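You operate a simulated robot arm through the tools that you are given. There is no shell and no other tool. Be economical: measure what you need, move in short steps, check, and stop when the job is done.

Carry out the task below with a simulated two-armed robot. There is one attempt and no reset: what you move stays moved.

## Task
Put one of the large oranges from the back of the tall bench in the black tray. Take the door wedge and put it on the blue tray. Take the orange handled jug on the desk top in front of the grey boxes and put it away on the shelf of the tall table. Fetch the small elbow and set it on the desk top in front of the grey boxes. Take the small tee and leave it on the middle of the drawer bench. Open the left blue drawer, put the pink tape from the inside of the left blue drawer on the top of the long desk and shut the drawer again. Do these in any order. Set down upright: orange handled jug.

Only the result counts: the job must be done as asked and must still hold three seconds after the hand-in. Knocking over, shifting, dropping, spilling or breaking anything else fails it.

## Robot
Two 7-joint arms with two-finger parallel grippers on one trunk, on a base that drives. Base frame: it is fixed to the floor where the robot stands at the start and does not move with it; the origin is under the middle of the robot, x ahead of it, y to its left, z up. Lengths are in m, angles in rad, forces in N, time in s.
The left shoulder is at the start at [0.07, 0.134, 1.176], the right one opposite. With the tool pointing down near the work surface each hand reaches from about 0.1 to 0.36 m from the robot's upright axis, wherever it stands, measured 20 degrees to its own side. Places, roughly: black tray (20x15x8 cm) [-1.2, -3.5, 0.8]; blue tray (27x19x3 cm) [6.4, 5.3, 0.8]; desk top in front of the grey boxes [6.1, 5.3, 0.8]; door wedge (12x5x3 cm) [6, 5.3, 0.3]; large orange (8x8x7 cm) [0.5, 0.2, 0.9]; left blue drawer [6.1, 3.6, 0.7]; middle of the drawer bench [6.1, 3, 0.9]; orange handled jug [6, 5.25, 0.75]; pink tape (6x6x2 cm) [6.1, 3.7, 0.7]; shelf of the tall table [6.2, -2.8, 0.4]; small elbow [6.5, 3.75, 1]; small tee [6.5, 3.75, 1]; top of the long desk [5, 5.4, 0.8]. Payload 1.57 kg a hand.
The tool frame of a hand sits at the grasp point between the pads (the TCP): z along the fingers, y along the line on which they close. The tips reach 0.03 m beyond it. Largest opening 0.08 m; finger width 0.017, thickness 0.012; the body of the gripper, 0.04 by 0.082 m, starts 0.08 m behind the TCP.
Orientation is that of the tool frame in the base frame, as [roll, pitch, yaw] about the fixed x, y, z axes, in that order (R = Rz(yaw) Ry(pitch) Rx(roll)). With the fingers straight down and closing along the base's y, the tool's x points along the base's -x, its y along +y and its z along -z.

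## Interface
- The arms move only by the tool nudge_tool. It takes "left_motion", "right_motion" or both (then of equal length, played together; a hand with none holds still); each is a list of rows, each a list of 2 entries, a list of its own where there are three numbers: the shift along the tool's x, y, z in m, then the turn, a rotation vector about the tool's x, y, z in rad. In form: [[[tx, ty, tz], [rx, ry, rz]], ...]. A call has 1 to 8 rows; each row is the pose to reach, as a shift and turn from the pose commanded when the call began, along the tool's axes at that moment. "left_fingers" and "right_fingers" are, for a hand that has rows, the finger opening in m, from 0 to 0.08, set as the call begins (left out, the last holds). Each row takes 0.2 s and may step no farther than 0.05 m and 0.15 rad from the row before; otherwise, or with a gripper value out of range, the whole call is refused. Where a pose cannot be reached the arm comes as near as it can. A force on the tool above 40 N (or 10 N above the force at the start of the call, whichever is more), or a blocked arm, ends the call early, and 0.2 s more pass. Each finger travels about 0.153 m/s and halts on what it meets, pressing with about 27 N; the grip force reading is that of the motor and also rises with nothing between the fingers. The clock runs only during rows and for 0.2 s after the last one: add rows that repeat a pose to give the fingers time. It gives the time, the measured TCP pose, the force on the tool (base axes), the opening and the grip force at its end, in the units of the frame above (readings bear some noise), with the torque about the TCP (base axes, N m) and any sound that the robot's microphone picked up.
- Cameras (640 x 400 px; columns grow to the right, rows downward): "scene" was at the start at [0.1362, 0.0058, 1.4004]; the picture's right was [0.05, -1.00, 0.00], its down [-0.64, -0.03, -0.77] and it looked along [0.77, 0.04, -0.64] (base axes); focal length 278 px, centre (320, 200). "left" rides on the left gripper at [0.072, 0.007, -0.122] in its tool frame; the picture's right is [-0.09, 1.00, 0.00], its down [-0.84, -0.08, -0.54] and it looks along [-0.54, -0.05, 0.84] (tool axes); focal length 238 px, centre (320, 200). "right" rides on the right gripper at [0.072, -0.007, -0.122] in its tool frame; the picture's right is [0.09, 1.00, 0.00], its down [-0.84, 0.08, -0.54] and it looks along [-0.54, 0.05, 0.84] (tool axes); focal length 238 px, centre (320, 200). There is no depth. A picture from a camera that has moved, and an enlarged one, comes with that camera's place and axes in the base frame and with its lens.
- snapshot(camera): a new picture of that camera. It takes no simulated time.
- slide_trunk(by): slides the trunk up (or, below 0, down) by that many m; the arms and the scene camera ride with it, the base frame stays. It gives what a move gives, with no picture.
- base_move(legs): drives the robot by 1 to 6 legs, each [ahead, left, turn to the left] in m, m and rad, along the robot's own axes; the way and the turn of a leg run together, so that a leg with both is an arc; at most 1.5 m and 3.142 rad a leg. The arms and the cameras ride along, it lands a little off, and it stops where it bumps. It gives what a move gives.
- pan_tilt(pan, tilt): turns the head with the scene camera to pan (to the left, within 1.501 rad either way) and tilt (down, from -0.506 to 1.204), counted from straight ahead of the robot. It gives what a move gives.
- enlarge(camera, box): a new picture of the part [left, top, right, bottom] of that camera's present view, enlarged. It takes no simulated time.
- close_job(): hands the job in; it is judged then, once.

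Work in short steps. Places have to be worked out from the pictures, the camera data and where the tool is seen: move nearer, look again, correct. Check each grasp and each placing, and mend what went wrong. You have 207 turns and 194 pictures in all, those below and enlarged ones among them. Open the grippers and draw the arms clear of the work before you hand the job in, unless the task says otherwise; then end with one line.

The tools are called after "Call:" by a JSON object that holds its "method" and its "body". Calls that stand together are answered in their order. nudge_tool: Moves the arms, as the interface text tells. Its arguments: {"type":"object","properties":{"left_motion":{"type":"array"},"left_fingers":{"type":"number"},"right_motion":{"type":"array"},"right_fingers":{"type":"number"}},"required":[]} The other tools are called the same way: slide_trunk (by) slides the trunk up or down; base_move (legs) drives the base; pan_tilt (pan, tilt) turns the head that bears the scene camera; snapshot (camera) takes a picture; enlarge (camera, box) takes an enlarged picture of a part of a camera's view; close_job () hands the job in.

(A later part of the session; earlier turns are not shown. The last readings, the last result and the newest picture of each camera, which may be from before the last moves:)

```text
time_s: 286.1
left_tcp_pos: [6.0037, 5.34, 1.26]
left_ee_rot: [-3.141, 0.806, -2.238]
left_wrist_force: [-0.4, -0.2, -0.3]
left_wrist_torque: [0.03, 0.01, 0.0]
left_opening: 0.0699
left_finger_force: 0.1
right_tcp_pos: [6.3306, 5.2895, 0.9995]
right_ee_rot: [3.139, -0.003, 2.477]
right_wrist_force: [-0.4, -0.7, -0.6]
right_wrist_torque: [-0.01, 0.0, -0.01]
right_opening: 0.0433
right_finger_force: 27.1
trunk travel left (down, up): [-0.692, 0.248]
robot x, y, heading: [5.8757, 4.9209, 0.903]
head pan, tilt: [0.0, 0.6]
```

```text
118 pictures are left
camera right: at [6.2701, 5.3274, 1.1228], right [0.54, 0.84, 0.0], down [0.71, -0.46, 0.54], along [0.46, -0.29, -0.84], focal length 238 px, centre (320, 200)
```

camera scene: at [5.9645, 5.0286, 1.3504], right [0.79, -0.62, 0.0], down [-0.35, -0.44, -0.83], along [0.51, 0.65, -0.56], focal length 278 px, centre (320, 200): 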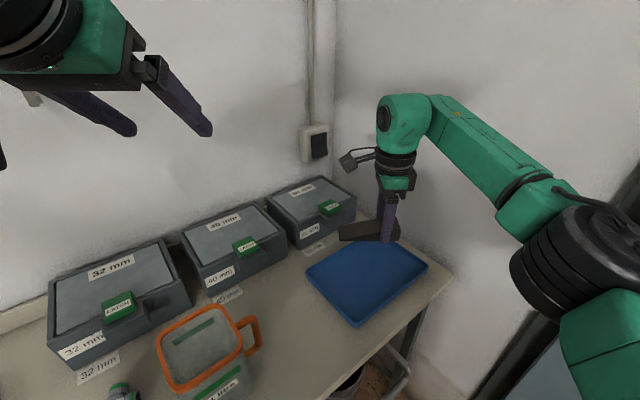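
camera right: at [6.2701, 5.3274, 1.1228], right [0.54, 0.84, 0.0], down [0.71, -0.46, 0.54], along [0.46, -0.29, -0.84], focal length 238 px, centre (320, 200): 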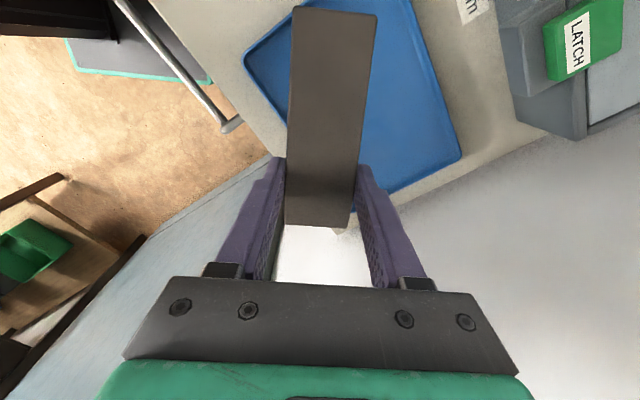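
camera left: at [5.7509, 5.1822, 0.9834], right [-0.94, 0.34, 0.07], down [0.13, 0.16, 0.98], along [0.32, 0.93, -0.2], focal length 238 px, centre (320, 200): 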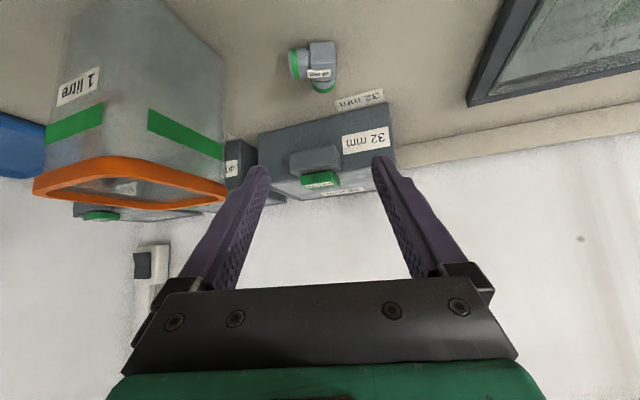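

I'll shift 3.6 cm toward the tray centre and lower the wedge by arm.

Call:
{"method": "nudge_tool", "body": {"right_motion": [[[-0.003, 0.018, 0.0], [0, 0, 0]], [[-0.004, 0.034, 0.03], [0, 0, 0]], [[-0.004, 0.034, 0.065], [0, 0, 0]], [[-0.004, 0.034, 0.1], [0, 0, 0]], [[-0.004, 0.034, 0.13], [0, 0, 0]], [[-0.004, 0.034, 0.13], [0, 0, 0]]]}}

Call:
{"method": "snapshot", "body": {"camera": "right"}}

Call:
{"method": "snapshot", "body": {"camera": "scene"}}

```text
time_s: 287.5
left_tcp_pos: [6.0043, 5.3411, 1.2601]
left_ee_rot: [-3.141, 0.804, -2.24]
left_wrist_force: [0.2, 0.6, 0.5]
left_wrist_torque: [0.02, -0.02, -0.04]
left_opening: 0.0699
left_finger_force: 0.1
right_tcp_pos: [6.3532, 5.3155, 0.8707]
right_ee_rot: [3.137, -0.003, 2.476]
right_wrist_force: [-0.1, -0.1, -1.6]
right_wrist_torque: [0.02, -0.03, 0.0]
right_opening: 0.0434
right_finger_force: 26.7
right hand out of reach, approached as far as the arm can: row 2, 3
trunk travel left (down, up): [-0.692, 0.248]
robot x, y, heading: [5.8765, 4.9203, 0.902]
head pan, tilt: [0.0, 0.6]
```

```text
117 pictures are left
camera right: at [6.2929, 5.3523, 0.9921], right [0.54, 0.84, 0.0], down [0.71, -0.46, 0.54], along [0.46, -0.29, -0.84], focal length 238 px, centre (320, 200)
```

right: 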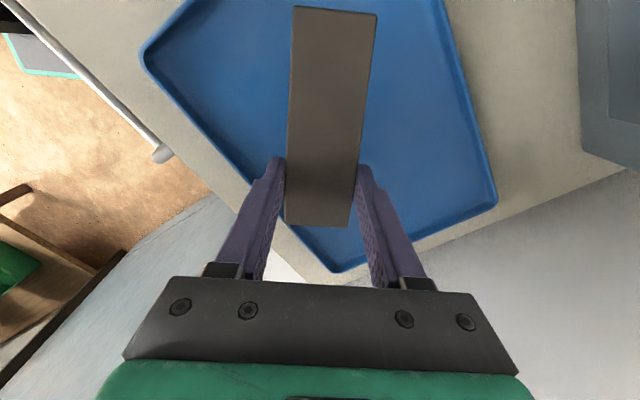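

```text
116 pictures are left
camera scene: at [5.9655, 5.0303, 1.3502], right [0.79, -0.62, 0.0], down [-0.35, -0.44, -0.82], along [0.51, 0.65, -0.57], focal length 278 px, centre (320, 200)
```

scene: 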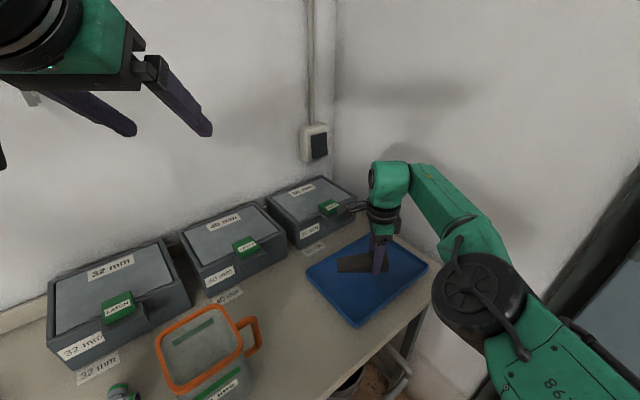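

Well centred. I'll continue lowering until contact.

Call:
{"method": "nudge_tool", "body": {"right_motion": [[[0, 0, 0.015], [0, 0, 0]], [[0, 0, 0.03], [0, 0, 0]], [[0, 0, 0.037], [0, 0, 0]], [[0, 0, 0.037], [0, 0, 0]]]}}

Call:
{"method": "nudge_tool", "body": {"right_motion": [[[0, 0, 0.004], [0, 0, 0]], [[0, 0, 0.008], [0, 0, 0]]]}}

```text
time_s: 288.5
left_tcp_pos: [6.0042, 5.3424, 1.2601]
left_ee_rot: [3.141, 0.803, -2.239]
left_wrist_force: [0.0, 0.1, -0.9]
left_wrist_torque: [0.0, 0.0, 0.0]
left_opening: 0.0699
left_finger_force: 0.0
right_tcp_pos: [6.3507, 5.3119, 0.8341]
right_ee_rot: [3.138, -0.004, 2.475]
right_wrist_force: [0.3, 0.1, -1.2]
right_wrist_torque: [-0.03, 0.0, -0.03]
right_opening: 0.0436
right_finger_force: 26.9
right hand out of reach, approached as far as the arm can: row 1, 2, 3, 4
trunk travel left (down, up): [-0.692, 0.248]
robot x, y, heading: [5.8791, 4.9252, 0.899]
head pan, tilt: [0.0, 0.6]
```

```text
time_s: 289.1
left_tcp_pos: [6.0038, 5.3401, 1.2592]
left_ee_rot: [3.141, 0.803, -2.239]
left_wrist_force: [0.2, 0.6, 0.6]
left_wrist_torque: [-0.01, 0.03, -0.04]
left_opening: 0.0698
left_finger_force: 0.1
right_tcp_pos: [6.3506, 5.3102, 0.8264]
right_ee_rot: [3.138, -0.005, 2.479]
right_wrist_force: [-0.1, 0.2, -0.7]
right_wrist_torque: [0.0, -0.03, -0.01]
right_opening: 0.0433
right_finger_force: 26.9
trunk travel left (down, up): [-0.692, 0.248]
robot x, y, heading: [5.8785, 4.9197, 0.902]
head pan, tilt: [0.0, 0.6]
```

Call:
{"method": "nudge_tool", "body": {"right_motion": [[[0, 0, 0.003], [0, 0, 0]], [[0, 0, 0.005], [0, 0, 0]]]}}

Call:
{"method": "enlarge", "body": {"camera": "scene", "box": [290, 200, 450, 300]}}

```text
time_s: 289.7
left_tcp_pos: [6.0031, 5.3417, 1.2593]
left_ee_rot: [-3.141, 0.802, -2.239]
left_wrist_force: [0.3, -0.1, 0.2]
left_wrist_torque: [0.0, 0.01, -0.03]
left_opening: 0.07
left_finger_force: 0.1
right_tcp_pos: [6.3486, 5.3114, 0.8235]
right_ee_rot: [3.137, -0.005, 2.473]
right_wrist_force: [2.2, 0.1, 5.3]
right_wrist_torque: [0.09, 0.28, -0.05]
right_opening: 0.0435
right_finger_force: 27.0
trunk travel left (down, up): [-0.692, 0.248]
robot x, y, heading: [5.8786, 4.9212, 0.902]
head pan, tilt: [0.0, 0.6]
```

```text
4.00 times, centred on (370, 250) of scene
camera zoom: at [5.9653, 5.0295, 1.3504], right [0.79, -0.62, 0.0], down [-0.35, -0.44, -0.83], along [0.51, 0.65, -0.56], focal length 1111 px, centre (120, 0)
```

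zoom: 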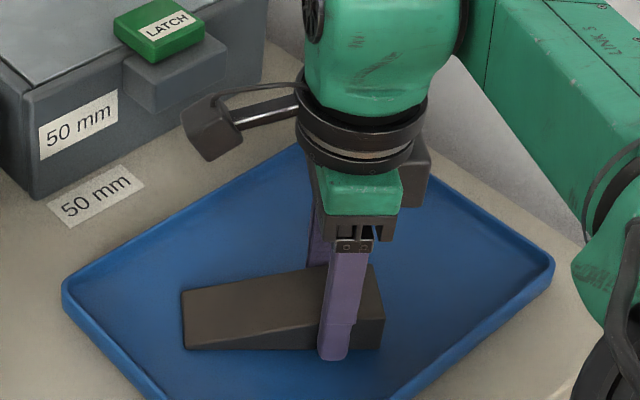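

Contact felt with the wedge inside the tray. I'll release to 0.07 and lift straight up.

Call:
{"method": "nudge_tool", "body": {"right_motion": [[[0, 0, 0], [0, 0, 0]], [[0, 0, 0], [0, 0, 0]]], "right_fingers": 0.07}}

Call:
{"method": "nudge_tool", "body": {"right_motion": [[[0, 0, -0.04], [0, 0, 0]], [[0, 0, -0.08], [0, 0, 0]], [[0, 0, -0.12], [0, 0, 0]], [[0, 0, -0.16], [0, 0, 0]]]}}

Call:
{"method": "snapshot", "body": {"camera": "scene"}}

```text
time_s: 290.3
left_tcp_pos: [6.0042, 5.3412, 1.2598]
left_ee_rot: [-3.141, 0.803, -2.24]
left_wrist_force: [-0.6, -0.3, 0.2]
left_wrist_torque: [-0.01, -0.01, 0.01]
left_opening: 0.07
left_finger_force: 0.1
right_tcp_pos: [6.3478, 5.3109, 0.822]
right_ee_rot: [3.138, -0.001, 2.478]
right_wrist_force: [0.3, -0.2, 0.5]
right_wrist_torque: [0.0, 0.0, 0.0]
right_opening: 0.0699
right_finger_force: 0.0
trunk travel left (down, up): [-0.692, 0.248]
robot x, y, heading: [5.8818, 4.9199, 0.903]
head pan, tilt: [0.0, 0.6]
```

```text
time_s: 291.3
left_tcp_pos: [6.0031, 5.3414, 1.2595]
left_ee_rot: [-3.141, 0.804, -2.236]
left_wrist_force: [-0.4, -0.3, -0.1]
left_wrist_torque: [0.0, 0.0, -0.02]
left_opening: 0.0698
left_finger_force: 0.1
right_tcp_pos: [6.3473, 5.3085, 0.9833]
right_ee_rot: [3.139, 0.0, 2.476]
right_wrist_force: [-0.9, 0.0, -0.1]
right_wrist_torque: [0.06, -0.04, -0.01]
right_opening: 0.0699
right_finger_force: 0.0
trunk travel left (down, up): [-0.692, 0.248]
robot x, y, heading: [5.8824, 4.9183, 0.904]
head pan, tilt: [0.0, 0.6]
```

```text
114 pictures are left
camera scene: at [5.9645, 5.0295, 1.3503], right [0.79, -0.62, 0.0], down [-0.35, -0.44, -0.83], along [0.51, 0.65, -0.56], focal length 278 px, centre (320, 200)
```

scene: 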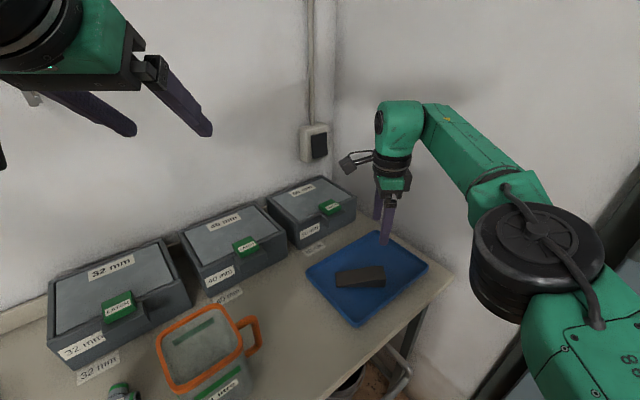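

The wedge lies in the blue tray. Now the tee: I'll back away from the desk, retract the right hand up and back, and drive to the drawer bench.

Call:
{"method": "base_move", "body": {"legs": [[-0.9, 0, 0], [0, 0, -0.9]]}}

Call:
{"method": "nudge_tool", "body": {"right_motion": [[[0, -0.03, -0.03], [0, 0, 0]], [[0, -0.06, -0.06], [0, 0, 0]], [[0, -0.09, -0.09], [0, 0, 0]], [[0, -0.13, -0.12], [0, 0, 0]], [[0, -0.17, -0.14], [0, 0, 0]], [[0, -0.21, -0.15], [0, 0, 0]], [[0, -0.25, -0.15], [0, 0, 0]]]}}

Call:
{"method": "base_move", "body": {"legs": [[0, -0.7, 0]]}}

Call:
{"method": "pan_tilt", "body": {"pan": 0.2, "tilt": 0.5}}

Call:
{"method": "snapshot", "body": {"camera": "scene"}}

```text
time_s: 298.4
left_tcp_pos: [5.7289, 4.3839, 1.2586]
left_ee_rot: [-3.14, 0.803, -3.125]
left_wrist_force: [0.4, -0.3, -0.6]
left_wrist_torque: [-0.02, 0.02, -0.01]
left_opening: 0.07
left_finger_force: 0.1
right_tcp_pos: [5.9224, 4.0952, 0.9815]
right_ee_rot: [3.14, -0.001, 1.591]
right_wrist_force: [-0.1, -0.5, -0.2]
right_wrist_torque: [0.0, 0.01, -0.01]
right_opening: 0.0699
right_finger_force: 0.0
trunk travel left (down, up): [-0.692, 0.248]
robot x, y, heading: [5.3215, 4.2131, 0.015]
head pan, tilt: [0.0, 0.6]
```

```text
time_s: 300.0
left_tcp_pos: [5.7281, 4.382, 1.2589]
left_ee_rot: [3.139, 0.804, -3.122]
left_wrist_force: [-0.6, -0.4, 1.3]
left_wrist_torque: [-0.02, 0.0, 0.01]
left_opening: 0.0702
left_finger_force: 0.1
right_tcp_pos: [5.6719, 4.0879, 1.132]
right_ee_rot: [3.139, -0.004, 1.591]
right_wrist_force: [0.0, -0.1, 1.0]
right_wrist_torque: [-0.02, -0.03, 0.0]
right_opening: 0.07
right_finger_force: 0.0
trunk travel left (down, up): [-0.692, 0.248]
robot x, y, heading: [5.3253, 4.2092, 0.025]
head pan, tilt: [0.0, 0.6]
```

```text
time_s: 303.8
left_tcp_pos: [5.7403, 3.6768, 1.2595]
left_ee_rot: [3.141, 0.803, -3.129]
left_wrist_force: [-0.7, -0.5, 0.1]
left_wrist_torque: [-0.01, 0.03, -0.01]
left_opening: 0.07
left_finger_force: 0.1
right_tcp_pos: [5.684, 3.3841, 1.1315]
right_ee_rot: [3.139, -0.002, 1.584]
right_wrist_force: [0.0, -0.6, 0.8]
right_wrist_torque: [0.02, 0.01, 0.0]
right_opening: 0.07
right_finger_force: 0.0
trunk travel left (down, up): [-0.692, 0.248]
robot x, y, heading: [5.3315, 3.5107, 0.011]
head pan, tilt: [0.0, 0.6]
```

```text
time_s: 304.6
left_tcp_pos: [5.7402, 3.6763, 1.2596]
left_ee_rot: [-3.141, 0.801, -3.131]
left_wrist_force: [0.5, -0.6, -0.1]
left_wrist_torque: [0.02, 0.0, 0.02]
left_opening: 0.0699
left_finger_force: 0.0
right_tcp_pos: [5.684, 3.3821, 1.1319]
right_ee_rot: [3.138, -0.003, 1.585]
right_wrist_force: [-0.3, 0.2, 0.5]
right_wrist_torque: [0.0, 0.02, 0.01]
right_opening: 0.0701
right_finger_force: 0.0
trunk travel left (down, up): [-0.692, 0.248]
robot x, y, heading: [5.3335, 3.5082, 0.006]
head pan, tilt: [0.201, 0.499]
```

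```text
113 pictures are left
camera scene: at [5.474, 3.5301, 1.3593], right [0.21, -0.98, 0.0], down [-0.47, -0.1, -0.88], along [0.86, 0.18, -0.48], focal length 278 px, centre (320, 200)
```

scene: 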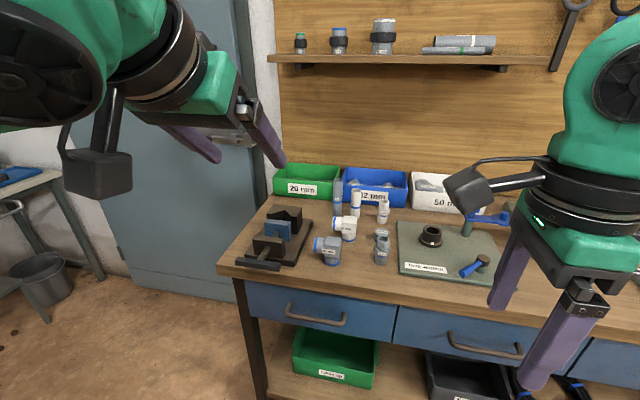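

The robot is already laterally right for the tee. I'll drive forward to x≈5.72 and extend the left hand above the bin.

Call:
{"method": "base_move", "body": {"legs": [[0.39, 0, -0.006]]}}

Call:
{"method": "nudge_tool", "body": {"left_motion": [[[0.005, 0.012, 0.045], [0, 0, 0]], [[0.01, 0.024, 0.09], [0, 0, 0]], [[0.015, 0.036, 0.135], [0, 0, 0]], [[0.02, 0.048, 0.18], [0, 0, 0]], [[0.02, 0.06, 0.225], [0, 0, 0]], [[0.0, 0.066, 0.26], [0, 0, 0]], [[-0.01, 0.066, 0.29], [0, 0, 0]], [[-0.01, 0.066, 0.29], [0, 0, 0]]], "left_fingers": 0.08}}

Call:
{"method": "snapshot", "body": {"camera": "left"}}

```text
time_s: 307.0
left_tcp_pos: [6.129, 3.682, 1.26]
left_ee_rot: [3.141, 0.803, -3.129]
left_wrist_force: [0.3, -0.1, 0.2]
left_wrist_torque: [0.0, 0.01, -0.02]
left_opening: 0.07
left_finger_force: 0.0
right_tcp_pos: [6.0738, 3.3882, 1.1331]
right_ee_rot: [3.138, -0.001, 1.585]
right_wrist_force: [0.2, 0.0, 0.2]
right_wrist_torque: [-0.02, 0.01, -0.02]
right_opening: 0.0699
right_finger_force: 0.0
trunk travel left (down, up): [-0.692, 0.248]
robot x, y, heading: [5.726, 3.5134, 0.013]
head pan, tilt: [0.201, 0.499]
```

```text
time_s: 308.8
left_tcp_pos: [6.345, 3.7522, 1.0655]
left_ee_rot: [3.141, 0.806, -3.13]
left_wrist_force: [-0.1, 0.0, -0.1]
left_wrist_torque: [-0.04, 0.01, 0.0]
left_opening: 0.08
left_finger_force: 0.1
right_tcp_pos: [6.073, 3.3874, 1.1312]
right_ee_rot: [3.136, -0.001, 1.588]
right_wrist_force: [0.3, 0.2, 0.7]
right_wrist_torque: [0.0, 0.0, 0.01]
right_opening: 0.0698
right_finger_force: 0.0
trunk travel left (down, up): [-0.692, 0.248]
robot x, y, heading: [5.7217, 3.5185, 0.014]
head pan, tilt: [0.201, 0.499]
```

```text
112 pictures are left
camera left: at [6.2084, 3.757, 1.0983], right [0.05, 1.0, 0.07], down [0.19, -0.08, 0.98], along [0.98, -0.04, -0.19], focal length 238 px, centre (320, 200)
```

left: 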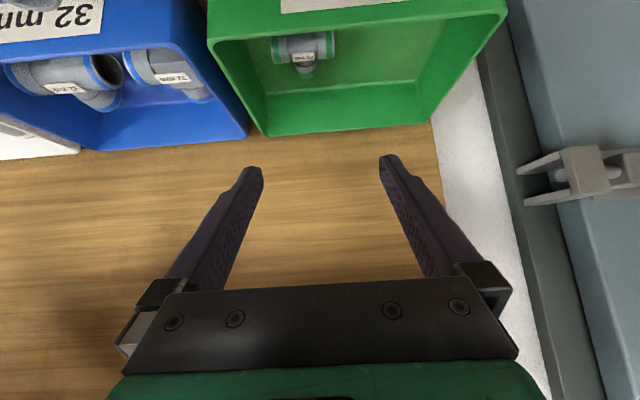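

Tee measured at [6.429, 3.7415], 0.07 wide. I'll position above it first.

Call:
{"method": "nudge_tool", "body": {"left_motion": [[[-0.006, -0.005, 0.028], [0, 0, 0]], [[-0.012, -0.01, 0.056], [0, 0, 0]], [[-0.0186, -0.0105, 0.0837], [0, 0, 0]], [[-0.0186, -0.0105, 0.0837], [0, 0, 0]]]}}

Call:
{"method": "snapshot", "body": {"camera": "left"}}

Call:
{"method": "pan_tilt", "body": {"pan": 0.5, "tilt": 0.7}}

Call:
{"method": "snapshot", "body": {"camera": "scene"}}

```text
time_s: 309.8
left_tcp_pos: [6.4195, 3.7412, 1.0212]
left_ee_rot: [3.141, 0.803, -3.13]
left_wrist_force: [-0.2, 0.4, 0.0]
left_wrist_torque: [0.0, 0.03, 0.0]
left_opening: 0.0798
left_finger_force: 0.1
right_tcp_pos: [6.0737, 3.3887, 1.1317]
right_ee_rot: [3.139, -0.005, 1.587]
right_wrist_force: [-0.1, 0.3, 0.1]
right_wrist_torque: [0.02, 0.0, 0.0]
right_opening: 0.0702
right_finger_force: 0.1
trunk travel left (down, up): [-0.692, 0.248]
robot x, y, heading: [5.7215, 3.5141, 0.012]
head pan, tilt: [0.201, 0.499]
```

```text
111 pictures are left
camera left: at [6.2821, 3.7461, 1.0539], right [0.05, 1.0, 0.07], down [0.19, -0.08, 0.98], along [0.98, -0.04, -0.2], focal length 238 px, centre (320, 200)
```

left: 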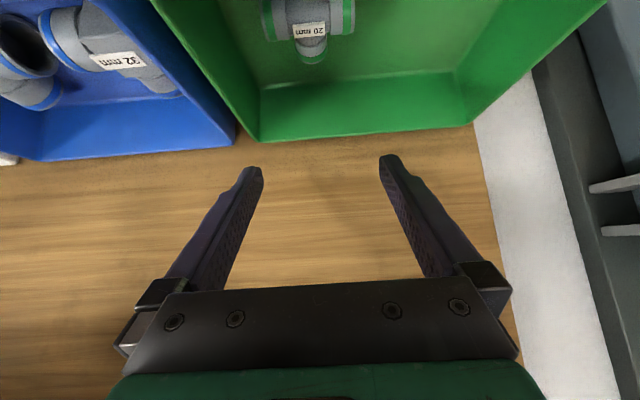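

```text
time_s: 310.6
left_tcp_pos: [6.4185, 3.7416, 1.0211]
left_ee_rot: [-3.142, 0.803, -3.129]
left_wrist_force: [-0.2, -0.4, 0.5]
left_wrist_torque: [-0.01, 0.02, -0.02]
left_opening: 0.0799
left_finger_force: 0.0
right_tcp_pos: [6.0745, 3.3874, 1.1321]
right_ee_rot: [3.139, -0.003, 1.587]
right_wrist_force: [0.8, -0.1, -0.1]
right_wrist_torque: [-0.01, -0.05, 0.0]
right_opening: 0.07
right_finger_force: 0.0
trunk travel left (down, up): [-0.692, 0.248]
robot x, y, heading: [5.7248, 3.5162, 0.014]
head pan, tilt: [0.499, 0.7]
```

```text
110 pictures are left
camera scene: at [5.8496, 3.5576, 1.3416], right [0.49, -0.87, 0.0], down [-0.56, -0.31, -0.77], along [0.67, 0.37, -0.64], focal length 278 px, centre (320, 200)
```

scene: 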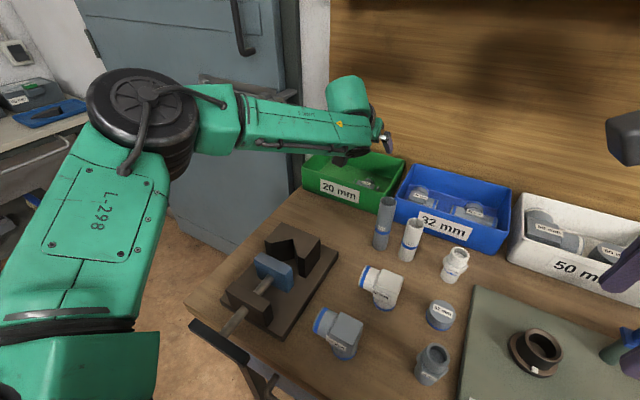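

Aligned. I'll descend in two stages.

Call:
{"method": "nudge_tool", "body": {"left_motion": [[[0.025, 0, 0.0245], [0, 0, 0]], [[0.05, 0, 0.049], [0, 0, 0]], [[0.05, 0, 0.049], [0, 0, 0]]]}}

Call:
{"method": "nudge_tool", "body": {"left_motion": [[[0.016, 0, 0.016], [0, 0, 0]], [[0.031, 0, 0.031], [0, 0, 0]], [[0.031, 0, 0.031], [0, 0, 0]]]}}

Call:
{"method": "enlarge", "body": {"camera": "scene", "box": [220, 60, 440, 200]}}

Call:
{"method": "snapshot", "body": {"camera": "left"}}

```text
time_s: 311.4
left_tcp_pos: [6.4165, 3.7421, 0.9521]
left_ee_rot: [-3.14, 0.803, -3.13]
left_wrist_force: [0.2, -0.8, -0.2]
left_wrist_torque: [-0.01, 0.01, -0.01]
left_opening: 0.0801
left_finger_force: 0.0
right_tcp_pos: [6.0735, 3.3885, 1.1327]
right_ee_rot: [3.137, -0.002, 1.586]
right_wrist_force: [-1.0, -0.2, -0.4]
right_wrist_torque: [0.0, -0.01, 0.01]
right_opening: 0.0701
right_finger_force: 0.0
trunk travel left (down, up): [-0.692, 0.248]
robot x, y, heading: [5.723, 3.5166, 0.014]
head pan, tilt: [0.499, 0.7]
```

```text
time_s: 312.2
left_tcp_pos: [6.4039, 3.7476, 0.916]
left_ee_rot: [-3.141, 0.802, -3.13]
left_wrist_force: [0.3, -0.6, 0.1]
left_wrist_torque: [0.04, -0.01, 0.02]
left_opening: 0.08
left_finger_force: 0.0
left hand out of reach, approached as far as the arm can: row 1, 2, 3
right_tcp_pos: [6.0738, 3.3872, 1.1318]
right_ee_rot: [3.139, -0.004, 1.587]
right_wrist_force: [1.0, -0.1, 0.6]
right_wrist_torque: [0.0, 0.01, -0.01]
right_opening: 0.07
right_finger_force: 0.1
trunk travel left (down, up): [-0.692, 0.248]
robot x, y, heading: [5.7255, 3.5167, 0.012]
head pan, tilt: [0.499, 0.7]
```

```text
2.86 times, centred on (330, 130) of scene
camera zoom: at [5.8496, 3.5575, 1.3416], right [0.49, -0.87, 0.0], down [-0.56, -0.32, -0.76], along [0.67, 0.37, -0.64], focal length 794 px, centre (291, 400)
```

zoom: 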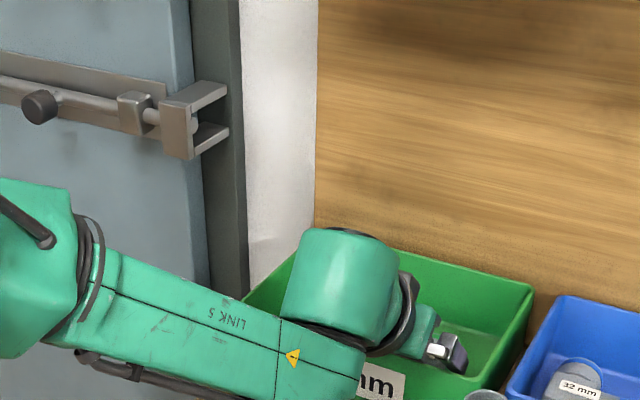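

```text
108 pictures are left
camera left: at [6.2663, 3.7527, 0.9491], right [0.05, 1.0, 0.07], down [0.19, -0.08, 0.98], along [0.98, -0.04, -0.2], focal length 238 px, centre (320, 200)
```

left: 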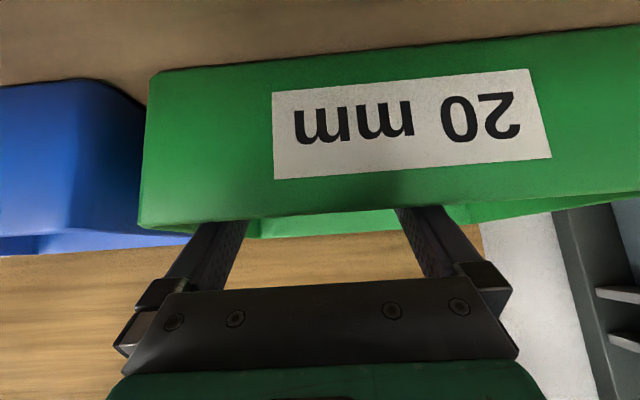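

The arm hit its reach limit with the shoulder this high. I'll lift back to z 0.95, then lower the trunk 4.5 cm after checking forearm-vise clearance.

Call:
{"method": "nudge_tool", "body": {"left_motion": [[[-0.018, -0.003, -0.007], [0, 0, 0]], [[-0.035, -0.0056, -0.0133], [0, 0, 0]], [[-0.035, -0.0056, -0.0133], [0, 0, 0]]]}}

Call:
{"method": "pan_tilt", "body": {"pan": 0.8, "tilt": 0.85}}

Call:
{"method": "snapshot", "body": {"camera": "scene"}}

```text
time_s: 313.0
left_tcp_pos: [6.4164, 3.7434, 0.9508]
left_ee_rot: [-3.14, 0.802, -3.128]
left_wrist_force: [-0.6, -0.7, 0.5]
left_wrist_torque: [0.02, -0.05, -0.02]
left_opening: 0.0801
left_finger_force: 0.1
right_tcp_pos: [6.0742, 3.3879, 1.1329]
right_ee_rot: [3.139, -0.004, 1.586]
right_wrist_force: [0.6, -1.0, -0.4]
right_wrist_torque: [-0.04, -0.04, -0.01]
right_opening: 0.0699
right_finger_force: 0.1
trunk travel left (down, up): [-0.692, 0.248]
robot x, y, heading: [5.7238, 3.5167, 0.008]
head pan, tilt: [0.499, 0.7]
```

```text
time_s: 313.8
left_tcp_pos: [6.4167, 3.7427, 0.9513]
left_ee_rot: [-3.141, 0.803, -3.128]
left_wrist_force: [-1.3, 0.8, -0.1]
left_wrist_torque: [0.0, 0.01, -0.02]
left_opening: 0.0802
left_finger_force: 0.1
right_tcp_pos: [6.075, 3.3887, 1.1318]
right_ee_rot: [3.14, -0.003, 1.586]
right_wrist_force: [0.5, 0.5, 0.7]
right_wrist_torque: [-0.03, -0.01, 0.0]
right_opening: 0.07
right_finger_force: 0.1
trunk travel left (down, up): [-0.692, 0.248]
robot x, y, heading: [5.728, 3.5166, 0.01]
head pan, tilt: [0.799, 0.85]
```

```text
107 pictures are left
camera scene: at [5.8293, 3.5727, 1.3293], right [0.73, -0.69, 0.0], down [-0.52, -0.54, -0.66], along [0.45, 0.48, -0.75], focal length 278 px, centre (320, 200)
```

scene: 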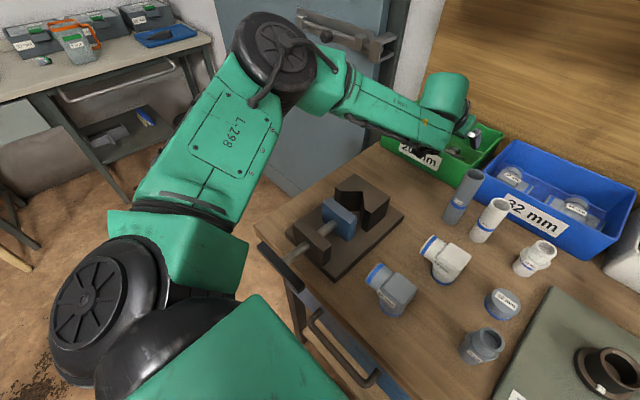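

The forearm runs behind and above the vise with room to spare. Trunk down 4.7 cm.

Call:
{"method": "slide_trunk", "body": {"by": -0.047}}

Call:
{"method": "snapshot", "body": {"camera": "scene"}}

```text
time_s: 314.7
left_tcp_pos: [6.417, 3.743, 0.9046]
left_ee_rot: [3.142, 0.803, -3.129]
left_wrist_force: [0.0, -0.3, -0.5]
left_wrist_torque: [0.0, -0.02, -0.03]
left_opening: 0.0803
left_finger_force: 0.0
right_tcp_pos: [6.0736, 3.3888, 1.0853]
right_ee_rot: [3.138, -0.002, 1.587]
right_wrist_force: [1.5, -0.3, 0.2]
right_wrist_torque: [0.03, -0.05, -0.04]
right_opening: 0.0699
right_finger_force: 0.0
trunk travel left (down, up): [-0.645, 0.295]
robot x, y, heading: [5.7254, 3.5138, 0.016]
head pan, tilt: [0.799, 0.85]
```

```text
106 pictures are left
camera scene: at [5.8289, 3.5728, 1.2823], right [0.73, -0.69, 0.0], down [-0.52, -0.55, -0.66], along [0.45, 0.48, -0.75], focal length 278 px, centre (320, 200)
```

scene: 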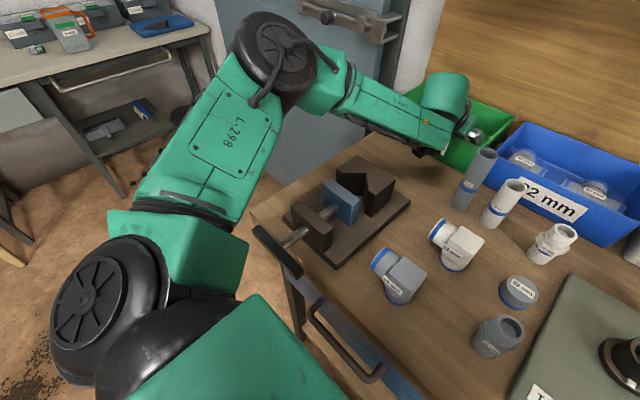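

No contact forces, at grasp height. I'll close on the tee.

Call:
{"method": "nudge_tool", "body": {"left_motion": [[[0, 0, 0], [0, 0, 0]], [[0, 0, 0], [0, 0, 0]], [[0, 0, 0], [0, 0, 0]]], "left_fingers": 0.04}}

Call:
{"method": "slide_trunk", "body": {"by": 0.12}}

Call:
{"method": "snapshot", "body": {"camera": "left"}}

```text
time_s: 315.5
left_tcp_pos: [6.4169, 3.7432, 0.9041]
left_ee_rot: [3.142, 0.805, -3.129]
left_wrist_force: [0.5, -0.1, 1.4]
left_wrist_torque: [0.04, -0.03, -0.02]
left_opening: 0.0673
left_finger_force: 26.8
right_tcp_pos: [6.0739, 3.388, 1.0836]
right_ee_rot: [3.139, -0.004, 1.587]
right_wrist_force: [-0.2, 0.2, 0.5]
right_wrist_torque: [0.02, -0.02, -0.03]
right_opening: 0.0698
right_finger_force: 0.0
trunk travel left (down, up): [-0.645, 0.295]
robot x, y, heading: [5.7266, 3.5145, 0.016]
head pan, tilt: [0.799, 0.85]
```

```text
time_s: 317.0
left_tcp_pos: [6.4162, 3.7437, 1.0234]
left_ee_rot: [-3.141, 0.802, -3.13]
left_wrist_force: [0.2, -0.1, -0.7]
left_wrist_torque: [-0.01, 0.0, 0.01]
left_opening: 0.0673
left_finger_force: 27.2
right_tcp_pos: [6.0747, 3.3884, 1.2049]
right_ee_rot: [3.139, -0.002, 1.585]
right_wrist_force: [-0.2, -0.2, -0.3]
right_wrist_torque: [-0.02, -0.02, -0.03]
right_opening: 0.0701
right_finger_force: 0.1
trunk travel left (down, up): [-0.765, 0.175]
robot x, y, heading: [5.7269, 3.5115, 0.012]
head pan, tilt: [0.799, 0.85]
```

```text
105 pictures are left
camera left: at [6.2797, 3.7475, 1.0568], right [0.05, 1.0, 0.07], down [0.19, -0.07, 0.98], along [0.98, -0.04, -0.2], focal length 238 px, centre (320, 200)
```

left: 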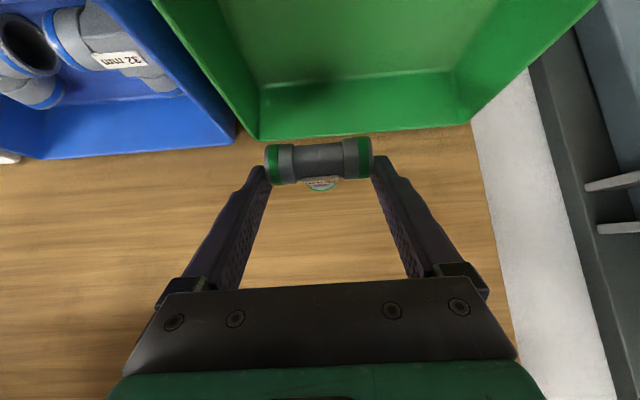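

Tee is in hand. I'll raise, back off and move right along the bench to find a free spot in its middle.

Call:
{"method": "slide_trunk", "body": {"by": 0.12}}

Call:
{"method": "base_move", "body": {"legs": [[-0.42, 0, -0.013], [0, -0.65, 0]]}}

Call:
{"method": "pan_tilt", "body": {"pan": 0.0, "tilt": 0.65}}

Call:
{"method": "snapshot", "body": {"camera": "scene"}}

```text
time_s: 318.5
left_tcp_pos: [6.4164, 3.7413, 1.143]
left_ee_rot: [3.141, 0.804, -3.129]
left_wrist_force: [0.0, 0.5, -0.1]
left_wrist_torque: [0.03, -0.05, 0.0]
left_opening: 0.0671
left_finger_force: 27.1
right_tcp_pos: [6.074, 3.3874, 1.3245]
right_ee_rot: [3.138, -0.003, 1.586]
right_wrist_force: [0.1, 0.5, 0.1]
right_wrist_torque: [-0.02, 0.01, -0.02]
right_opening: 0.07
right_finger_force: 0.1
trunk travel left (down, up): [-0.885, 0.055]
robot x, y, heading: [5.725, 3.5119, 0.012]
head pan, tilt: [0.799, 0.85]
```

```text
time_s: 324.4
left_tcp_pos: [5.9964, 3.0794, 1.1429]
left_ee_rot: [-3.141, 0.803, -3.129]
left_wrist_force: [0.2, -0.3, 0.6]
left_wrist_torque: [0.01, -0.01, 0.0]
left_opening: 0.0671
left_finger_force: 26.5
right_tcp_pos: [5.6529, 2.7256, 1.3242]
right_ee_rot: [3.137, -0.002, 1.584]
right_wrist_force: [0.0, -0.2, -0.4]
right_wrist_torque: [0.01, -0.01, -0.02]
right_opening: 0.0701
right_finger_force: 0.1
trunk travel left (down, up): [-0.885, 0.055]
robot x, y, heading: [5.3054, 2.849, 0.011]
head pan, tilt: [0.799, 0.85]
```

```text
time_s: 325.5
left_tcp_pos: [5.9957, 3.0787, 1.1433]
left_ee_rot: [3.141, 0.804, -3.13]
left_wrist_force: [0.1, 0.0, 0.6]
left_wrist_torque: [-0.02, 0.01, 0.0]
left_opening: 0.0672
left_finger_force: 26.9
right_tcp_pos: [5.6532, 2.7246, 1.3238]
right_ee_rot: [3.138, -0.002, 1.585]
right_wrist_force: [-0.1, 0.3, 0.1]
right_wrist_torque: [0.01, 0.01, -0.02]
right_opening: 0.0697
right_finger_force: 0.0
trunk travel left (down, up): [-0.885, 0.055]
robot x, y, heading: [5.3033, 2.8511, 0.013]
head pan, tilt: [0.0, 0.649]
```

```text
104 pictures are left
camera scene: at [5.4411, 2.8536, 1.5389], right [0.01, -1.0, 0.0], down [-0.6, -0.01, -0.8], along [0.8, 0.01, -0.6], focal length 278 px, centre (320, 200)
```

scene: 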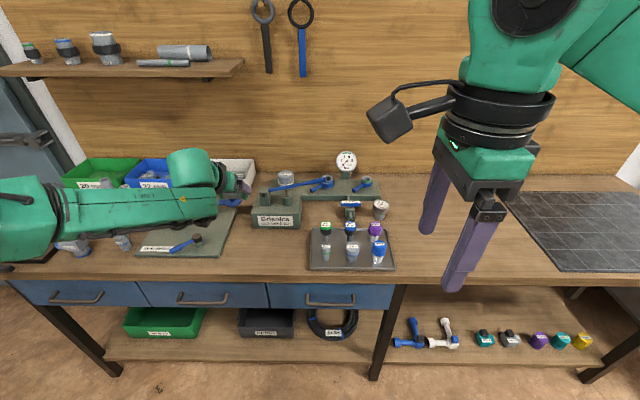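

The stated middle spot projects to a clear area in front of the green vise device. I'll move the tee above [6.09, 3.01] and lower.

Call:
{"method": "base_move", "body": {"legs": [[0.085, -0.07, -0.01]]}}

Call:
{"method": "slide_trunk", "body": {"by": -0.21}}

Call:
{"method": "snapshot", "body": {"camera": "left"}}

Call:
{"method": "snapshot", "body": {"camera": "scene"}}

```text
time_s: 326.7
left_tcp_pos: [6.0797, 3.0046, 1.1461]
left_ee_rot: [-3.138, 0.806, -3.137]
left_wrist_force: [-1.1, 0.4, 0.4]
left_wrist_torque: [-0.02, 0.03, -0.01]
left_opening: 0.067
left_finger_force: 26.8
right_tcp_pos: [5.7333, 2.6555, 1.326]
right_ee_rot: [3.134, 0.0, 1.574]
right_wrist_force: [-0.5, 1.0, -0.4]
right_wrist_torque: [-0.02, 0.0, 0.02]
right_opening: 0.0699
right_finger_force: 0.0
trunk travel left (down, up): [-0.885, 0.055]
robot x, y, heading: [5.3895, 2.7842, -0.0]
head pan, tilt: [0.0, 0.649]
```

```text
time_s: 328.9
left_tcp_pos: [6.0836, 3.0025, 0.9341]
left_ee_rot: [3.141, 0.803, -3.139]
left_wrist_force: [-0.6, -0.4, -1.5]
left_wrist_torque: [0.01, 0.02, 0.02]
left_opening: 0.0675
left_finger_force: 27.0
right_tcp_pos: [5.7371, 2.6523, 1.1159]
right_ee_rot: [3.139, -0.001, 1.576]
right_wrist_force: [-0.5, -0.1, -0.5]
right_wrist_torque: [0.0, 0.01, 0.02]
right_opening: 0.07
right_finger_force: 0.0
trunk travel left (down, up): [-0.675, 0.265]
robot x, y, heading: [5.3895, 2.7816, -0.003]
head pan, tilt: [0.0, 0.649]
```

```text
103 pictures are left
camera left: at [5.9466, 3.0085, 0.9671], right [0.06, 1.0, 0.07], down [0.19, -0.08, 0.98], along [0.98, -0.05, -0.2], focal length 238 px, centre (320, 200)
```

left: 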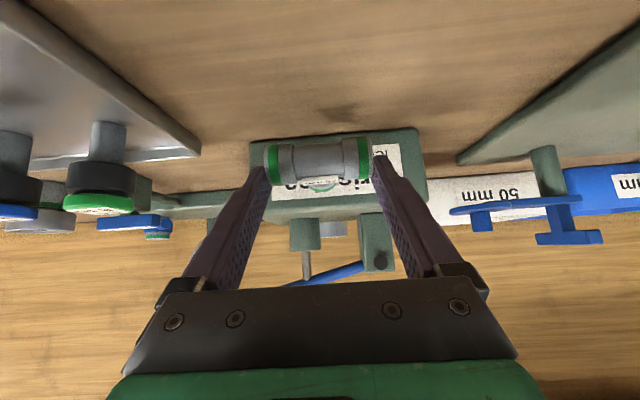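

```text
102 pictures are left
camera scene: at [5.5265, 2.7831, 1.329], right [0.0, -1.0, 0.0], down [-0.6, 0.0, -0.8], along [0.8, 0.0, -0.6], focal length 278 px, centre (320, 200)
```

scene: 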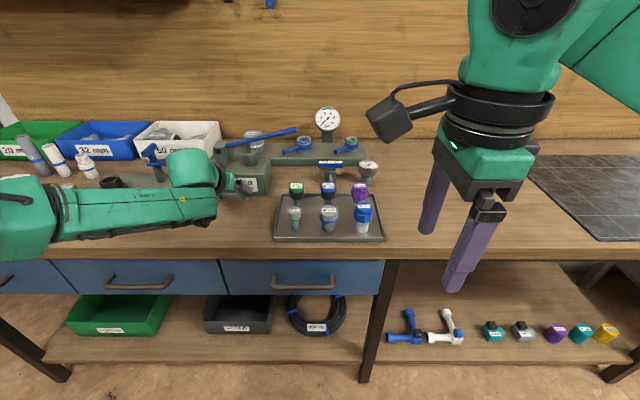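

The spot is clear. I'll lower with the arm until contact.

Call:
{"method": "nudge_tool", "body": {"left_motion": [[[0.0086, 0, 0.0084], [0, 0, 0]], [[0.0172, 0, 0.0167], [0, 0, 0]], [[0.0172, 0, 0.0167], [0, 0, 0]]]}}

Call:
{"method": "nudge_tool", "body": {"left_motion": [[[0.0036, 0, 0.0035], [0, 0, 0]], [[0.0072, 0, 0.007], [0, 0, 0]]]}}

```text
time_s: 329.7
left_tcp_pos: [6.0767, 3.0045, 0.9132]
left_ee_rot: [3.141, 0.802, -3.14]
left_wrist_force: [0.5, 0.1, -1.0]
left_wrist_torque: [0.0, 0.02, 0.0]
left_opening: 0.0672
left_finger_force: 27.1
left hand out of reach, approached as far as the arm can: row 2, 3
right_tcp_pos: [5.7374, 2.6521, 1.1158]
right_ee_rot: [3.139, -0.003, 1.575]
right_wrist_force: [-0.1, 0.0, 0.2]
right_wrist_torque: [0.02, 0.0, 0.02]
right_opening: 0.07
right_finger_force: 0.0
trunk travel left (down, up): [-0.675, 0.265]
robot x, y, heading: [5.3906, 2.7832, -0.005]
head pan, tilt: [0.0, 0.649]
```

```text
time_s: 330.3
left_tcp_pos: [6.0735, 3.0084, 0.9034]
left_ee_rot: [3.141, 0.803, -3.139]
left_wrist_force: [0.2, -0.6, -0.1]
left_wrist_torque: [0.01, 0.02, -0.03]
left_opening: 0.0674
left_finger_force: 26.6
left hand out of reach, approached as far as the arm can: row 2
right_tcp_pos: [5.737, 2.6523, 1.1162]
right_ee_rot: [3.139, -0.002, 1.574]
right_wrist_force: [-0.6, 0.6, -0.7]
right_wrist_torque: [0.02, -0.02, 0.0]
right_opening: 0.0696
right_finger_force: 0.0
trunk travel left (down, up): [-0.675, 0.265]
robot x, y, heading: [5.3861, 2.7778, -0.003]
head pan, tilt: [0.0, 0.649]
```

At the reach limit, so I'll finish with small trunk steps.

Call:
{"method": "slide_trunk", "body": {"by": -0.005}}

Call:
{"method": "slide_trunk", "body": {"by": -0.004}}

Call:
{"method": "snapshot", "body": {"camera": "left"}}

```text
time_s: 330.9
left_tcp_pos: [6.0734, 3.0071, 0.9]
left_ee_rot: [3.141, 0.802, -3.139]
left_wrist_force: [0.2, 0.2, -0.7]
left_wrist_torque: [-0.03, 0.02, 0.03]
left_opening: 0.0671
left_finger_force: 27.4
right_tcp_pos: [5.7373, 2.6516, 1.1099]
right_ee_rot: [3.138, -0.001, 1.573]
right_wrist_force: [-0.5, -0.4, 0.4]
right_wrist_torque: [0.01, 0.02, -0.02]
right_opening: 0.0699
right_finger_force: 0.1
trunk travel left (down, up): [-0.67, 0.27]
robot x, y, heading: [5.3869, 2.7811, -0.0]
head pan, tilt: [0.0, 0.649]
```

```text
time_s: 331.4
left_tcp_pos: [6.0726, 3.0058, 0.8968]
left_ee_rot: [-3.141, 0.807, -3.14]
left_wrist_force: [1.9, 0.4, 5.3]
left_wrist_torque: [-0.14, -0.14, 0.04]
left_opening: 0.0674
left_finger_force: 26.7
right_tcp_pos: [5.7353, 2.6519, 1.1068]
right_ee_rot: [3.139, -0.003, 1.575]
right_wrist_force: [0.4, -0.4, 0.3]
right_wrist_torque: [0.03, 0.01, 0.02]
right_opening: 0.0699
right_finger_force: 0.1
trunk travel left (down, up): [-0.666, 0.274]
robot x, y, heading: [5.3885, 2.779, 0.001]
head pan, tilt: [0.0, 0.649]
```

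```text
101 pictures are left
camera left: at [5.9358, 3.0128, 0.9304], right [0.06, 1.0, 0.07], down [0.19, -0.08, 0.98], along [0.98, -0.05, -0.19], focal length 238 px, centre (320, 200)
```

left: 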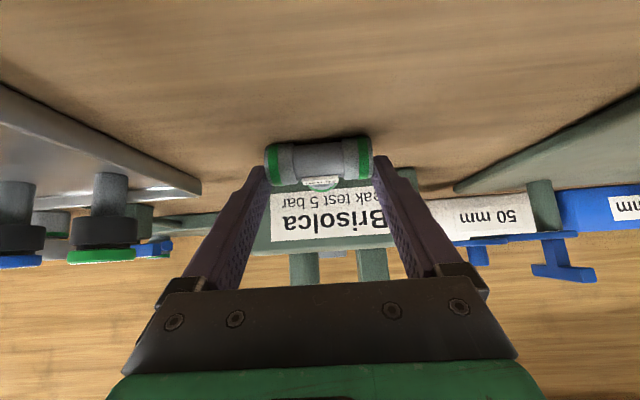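

Contact (5 N). I'll open and raise with the trunk.

Call:
{"method": "nudge_tool", "body": {"left_motion": [[[0, 0, 0], [0, 0, 0]], [[0, 0, 0], [0, 0, 0]]], "left_fingers": 0.08}}

Call:
{"method": "slide_trunk", "body": {"by": 0.15}}

Call:
{"method": "snapshot", "body": {"camera": "left"}}

```text
time_s: 332.0
left_tcp_pos: [6.0734, 3.006, 0.8955]
left_ee_rot: [-3.141, 0.801, -3.14]
left_wrist_force: [-0.6, -0.4, 0.4]
left_wrist_torque: [0.04, -0.02, 0.02]
left_opening: 0.0802
left_finger_force: 0.1
right_tcp_pos: [5.7367, 2.6524, 1.1054]
right_ee_rot: [3.138, -0.004, 1.575]
right_wrist_force: [-1.1, 0.0, -0.4]
right_wrist_torque: [0.02, 0.0, -0.03]
right_opening: 0.0701
right_finger_force: 0.0
trunk travel left (down, up): [-0.666, 0.274]
robot x, y, heading: [5.3887, 2.7805, -0.001]
head pan, tilt: [0.0, 0.649]
```

```text
time_s: 333.8
left_tcp_pos: [6.0737, 3.0072, 1.0455]
left_ee_rot: [3.141, 0.804, -3.141]
left_wrist_force: [-0.2, -0.2, 0.2]
left_wrist_torque: [0.0, 0.0, 0.0]
left_opening: 0.0798
left_finger_force: 0.1
right_tcp_pos: [5.736, 2.6529, 1.2551]
right_ee_rot: [3.138, -0.002, 1.574]
right_wrist_force: [-0.2, -0.5, 0.0]
right_wrist_torque: [0.0, -0.01, -0.01]
right_opening: 0.07
right_finger_force: 0.0
trunk travel left (down, up): [-0.816, 0.124]
robot x, y, heading: [5.3899, 2.7786, 0.006]
head pan, tilt: [0.0, 0.649]
```

```text
100 pictures are left
camera left: at [5.9361, 3.0129, 1.0787], right [0.06, 1.0, 0.07], down [0.19, -0.08, 0.98], along [0.98, -0.05, -0.2], focal length 238 px, centre (320, 200)
```

left: 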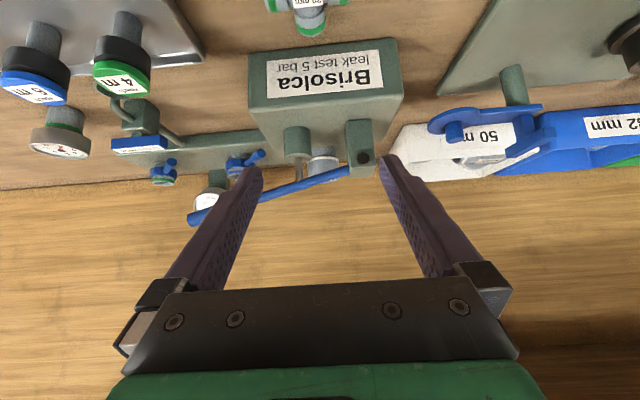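

The tee stands on the bench. Now the drawer: back off, slide left to face the left drawer, and level the left hand (pitch up).

Call:
{"method": "base_move", "body": {"legs": [[-0.32, 0, 0], [0, 0.64, 0]]}}

Call:
{"method": "nudge_tool", "body": {"left_motion": [[[0, 0, 0], [0, -0.13, 0]], [[0, 0, 0], [0, -0.26, 0]], [[0, 0, 0], [0, -0.39, 0]], [[0, 0, 0], [0, -0.52, 0]], [[0, 0, 0], [0, -0.65, 0]], [[0, 0, 0], [0, -0.77, 0]]]}}

Call:
{"method": "nudge_tool", "body": {"left_motion": [[[0, 0, 0], [0, 0, 0.15]], [[0, 0, 0], [0, 0, 0.3]], [[0, 0, 0], [0, 0, 0.45]], [[0, 0, 0], [0, 0, 0.6]], [[0, 0, 0], [0, 0, 0.75]], [[0, 0, 0], [0, 0, 0.9]], [[0, 0, 0], [0, 0, 1.05]], [[0, 0, 0], [0, 0, 1.2]]]}}

```text
time_s: 339.0
left_tcp_pos: [5.7456, 3.6249, 1.0463]
left_ee_rot: [-3.141, 0.802, 3.136]
left_wrist_force: [0.3, 0.1, -0.3]
left_wrist_torque: [-0.03, 0.01, 0.02]
left_opening: 0.0801
left_finger_force: 0.0
right_tcp_pos: [5.4067, 3.272, 1.2546]
right_ee_rot: [3.139, -0.004, 1.569]
right_wrist_force: [0.0, -0.7, 0.2]
right_wrist_torque: [0.0, -0.01, 0.02]
right_opening: 0.0702
right_finger_force: 0.1
trunk travel left (down, up): [-0.816, 0.124]
robot x, y, heading: [5.0595, 3.4079, -0.005]
head pan, tilt: [0.0, 0.649]
```

```text
time_s: 340.4
left_tcp_pos: [5.7149, 3.6436, 1.0853]
left_ee_rot: [-0.242, 1.568, -0.249]
left_wrist_force: [0.2, 0.0, 0.7]
left_wrist_torque: [-0.02, -0.01, -0.01]
left_opening: 0.0801
left_finger_force: 0.1
left hand out of reach, approached as far as the arm can: row 3, 4, 5, 6
right_tcp_pos: [5.408, 3.2731, 1.256]
right_ee_rot: [3.138, -0.002, 1.57]
right_wrist_force: [-0.3, 0.3, 0.3]
right_wrist_torque: [0.01, 0.02, -0.01]
right_opening: 0.0699
right_finger_force: 0.0
trunk travel left (down, up): [-0.816, 0.124]
robot x, y, heading: [5.0628, 3.403, -0.004]
head pan, tilt: [0.0, 0.649]
```

```text
time_s: 342.2
left_tcp_pos: [5.7153, 3.641, 1.0849]
left_ee_rot: [1.571, 0.369, 1.566]
left_wrist_force: [-0.5, -0.7, 0.9]
left_wrist_torque: [0.01, 0.0, -0.01]
left_opening: 0.0801
left_finger_force: 0.0
right_tcp_pos: [5.4071, 3.2734, 1.2557]
right_ee_rot: [3.139, -0.003, 1.569]
right_wrist_force: [0.6, 0.0, -0.3]
right_wrist_torque: [0.01, 0.05, -0.02]
right_opening: 0.07
right_finger_force: 0.1
trunk travel left (down, up): [-0.816, 0.124]
robot x, y, heading: [5.0574, 3.4028, -0.007]
head pan, tilt: [0.0, 0.649]
```

The roll works. I'll finish it, lower to handle height and look.

Call:
{"method": "nudge_tool", "body": {"left_motion": [[[0, 0, 0], [0, 0, 0.13]], [[0, 0, 0], [0, 0, 0.26]], [[0, 0, 0], [0, 0, 0.37]]]}}

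Call:
{"method": "slide_trunk", "body": {"by": -0.3}}

Call:
{"method": "pan_tilt", "body": {"pan": 0.3, "tilt": 0.45}}

Call:
{"method": "snapshot", "body": {"camera": "scene"}}

Call:
{"method": "snapshot", "body": {"camera": "left"}}

```text
time_s: 343.0
left_tcp_pos: [5.7139, 3.6416, 1.0854]
left_ee_rot: [1.568, 0.0, 1.565]
left_wrist_force: [0.0, 0.0, 0.6]
left_wrist_torque: [-0.03, -0.02, 0.01]
left_opening: 0.08
left_finger_force: 0.1
right_tcp_pos: [5.4083, 3.2728, 1.2561]
right_ee_rot: [3.138, -0.003, 1.568]
right_wrist_force: [0.0, -0.7, -0.6]
right_wrist_torque: [0.03, 0.0, 0.05]
right_opening: 0.0701
right_finger_force: 0.0
trunk travel left (down, up): [-0.816, 0.124]
robot x, y, heading: [5.0601, 3.4056, -0.007]
head pan, tilt: [0.0, 0.649]
```

```text
time_s: 346.0
left_tcp_pos: [5.7139, 3.6409, 0.7853]
left_ee_rot: [1.568, 0.001, 1.565]
left_wrist_force: [0.1, 0.3, 0.0]
left_wrist_torque: [0.0, -0.03, 0.0]
left_opening: 0.0802
left_finger_force: 0.0
right_tcp_pos: [5.4083, 3.273, 0.9557]
right_ee_rot: [3.139, -0.002, 1.569]
right_wrist_force: [-0.2, 0.3, -0.2]
right_wrist_torque: [0.03, -0.01, 0.0]
right_opening: 0.0699
right_finger_force: 0.1
trunk travel left (down, up): [-0.516, 0.424]
robot x, y, heading: [5.0585, 3.4014, -0.004]
head pan, tilt: [0.0, 0.649]
```

```text
time_s: 346.8
left_tcp_pos: [5.7147, 3.641, 0.7845]
left_ee_rot: [1.569, 0.002, 1.566]
left_wrist_force: [0.6, 0.0, 0.3]
left_wrist_torque: [-0.01, 0.01, 0.01]
left_opening: 0.0798
left_finger_force: 0.0
right_tcp_pos: [5.4076, 3.2729, 0.9556]
right_ee_rot: [3.137, -0.003, 1.569]
right_wrist_force: [0.5, 0.5, -1.1]
right_wrist_torque: [-0.03, -0.03, 0.04]
right_opening: 0.0702
right_finger_force: 0.0
trunk travel left (down, up): [-0.516, 0.424]
robot x, y, heading: [5.0623, 3.4041, -0.006]
head pan, tilt: [0.3, 0.45]
```

```text
99 pictures are left
camera scene: at [5.1992, 3.4328, 1.1877], right [0.29, -0.96, 0.0], down [-0.42, -0.13, -0.9], along [0.86, 0.26, -0.44], focal length 278 px, centre (320, 200)
```

scene: 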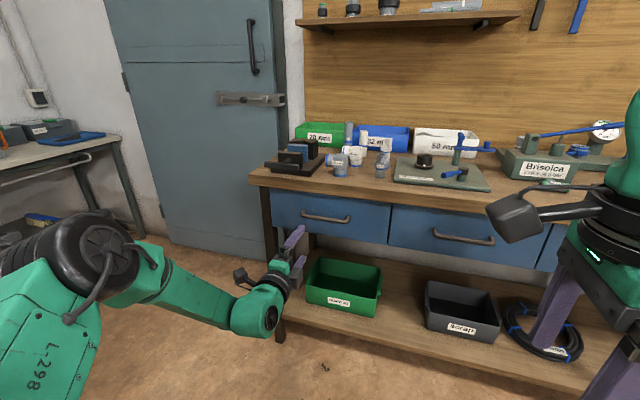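

```text
98 pictures are left
camera left: at [5.5934, 3.7138, 0.7911], right [0.0, -0.09, 1.0], down [-0.55, -0.83, -0.08], along [0.84, -0.54, -0.05], focal length 238 px, centre (320, 200)
```

left: 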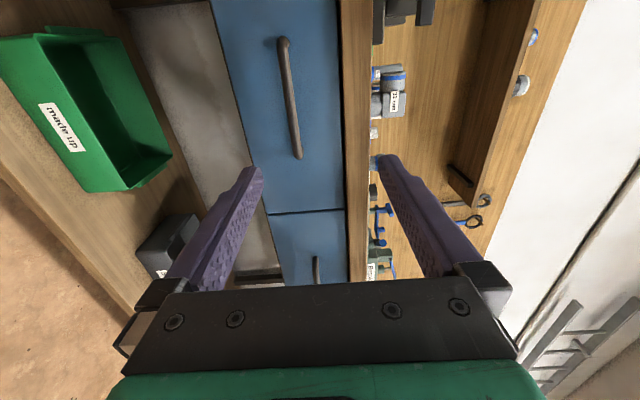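

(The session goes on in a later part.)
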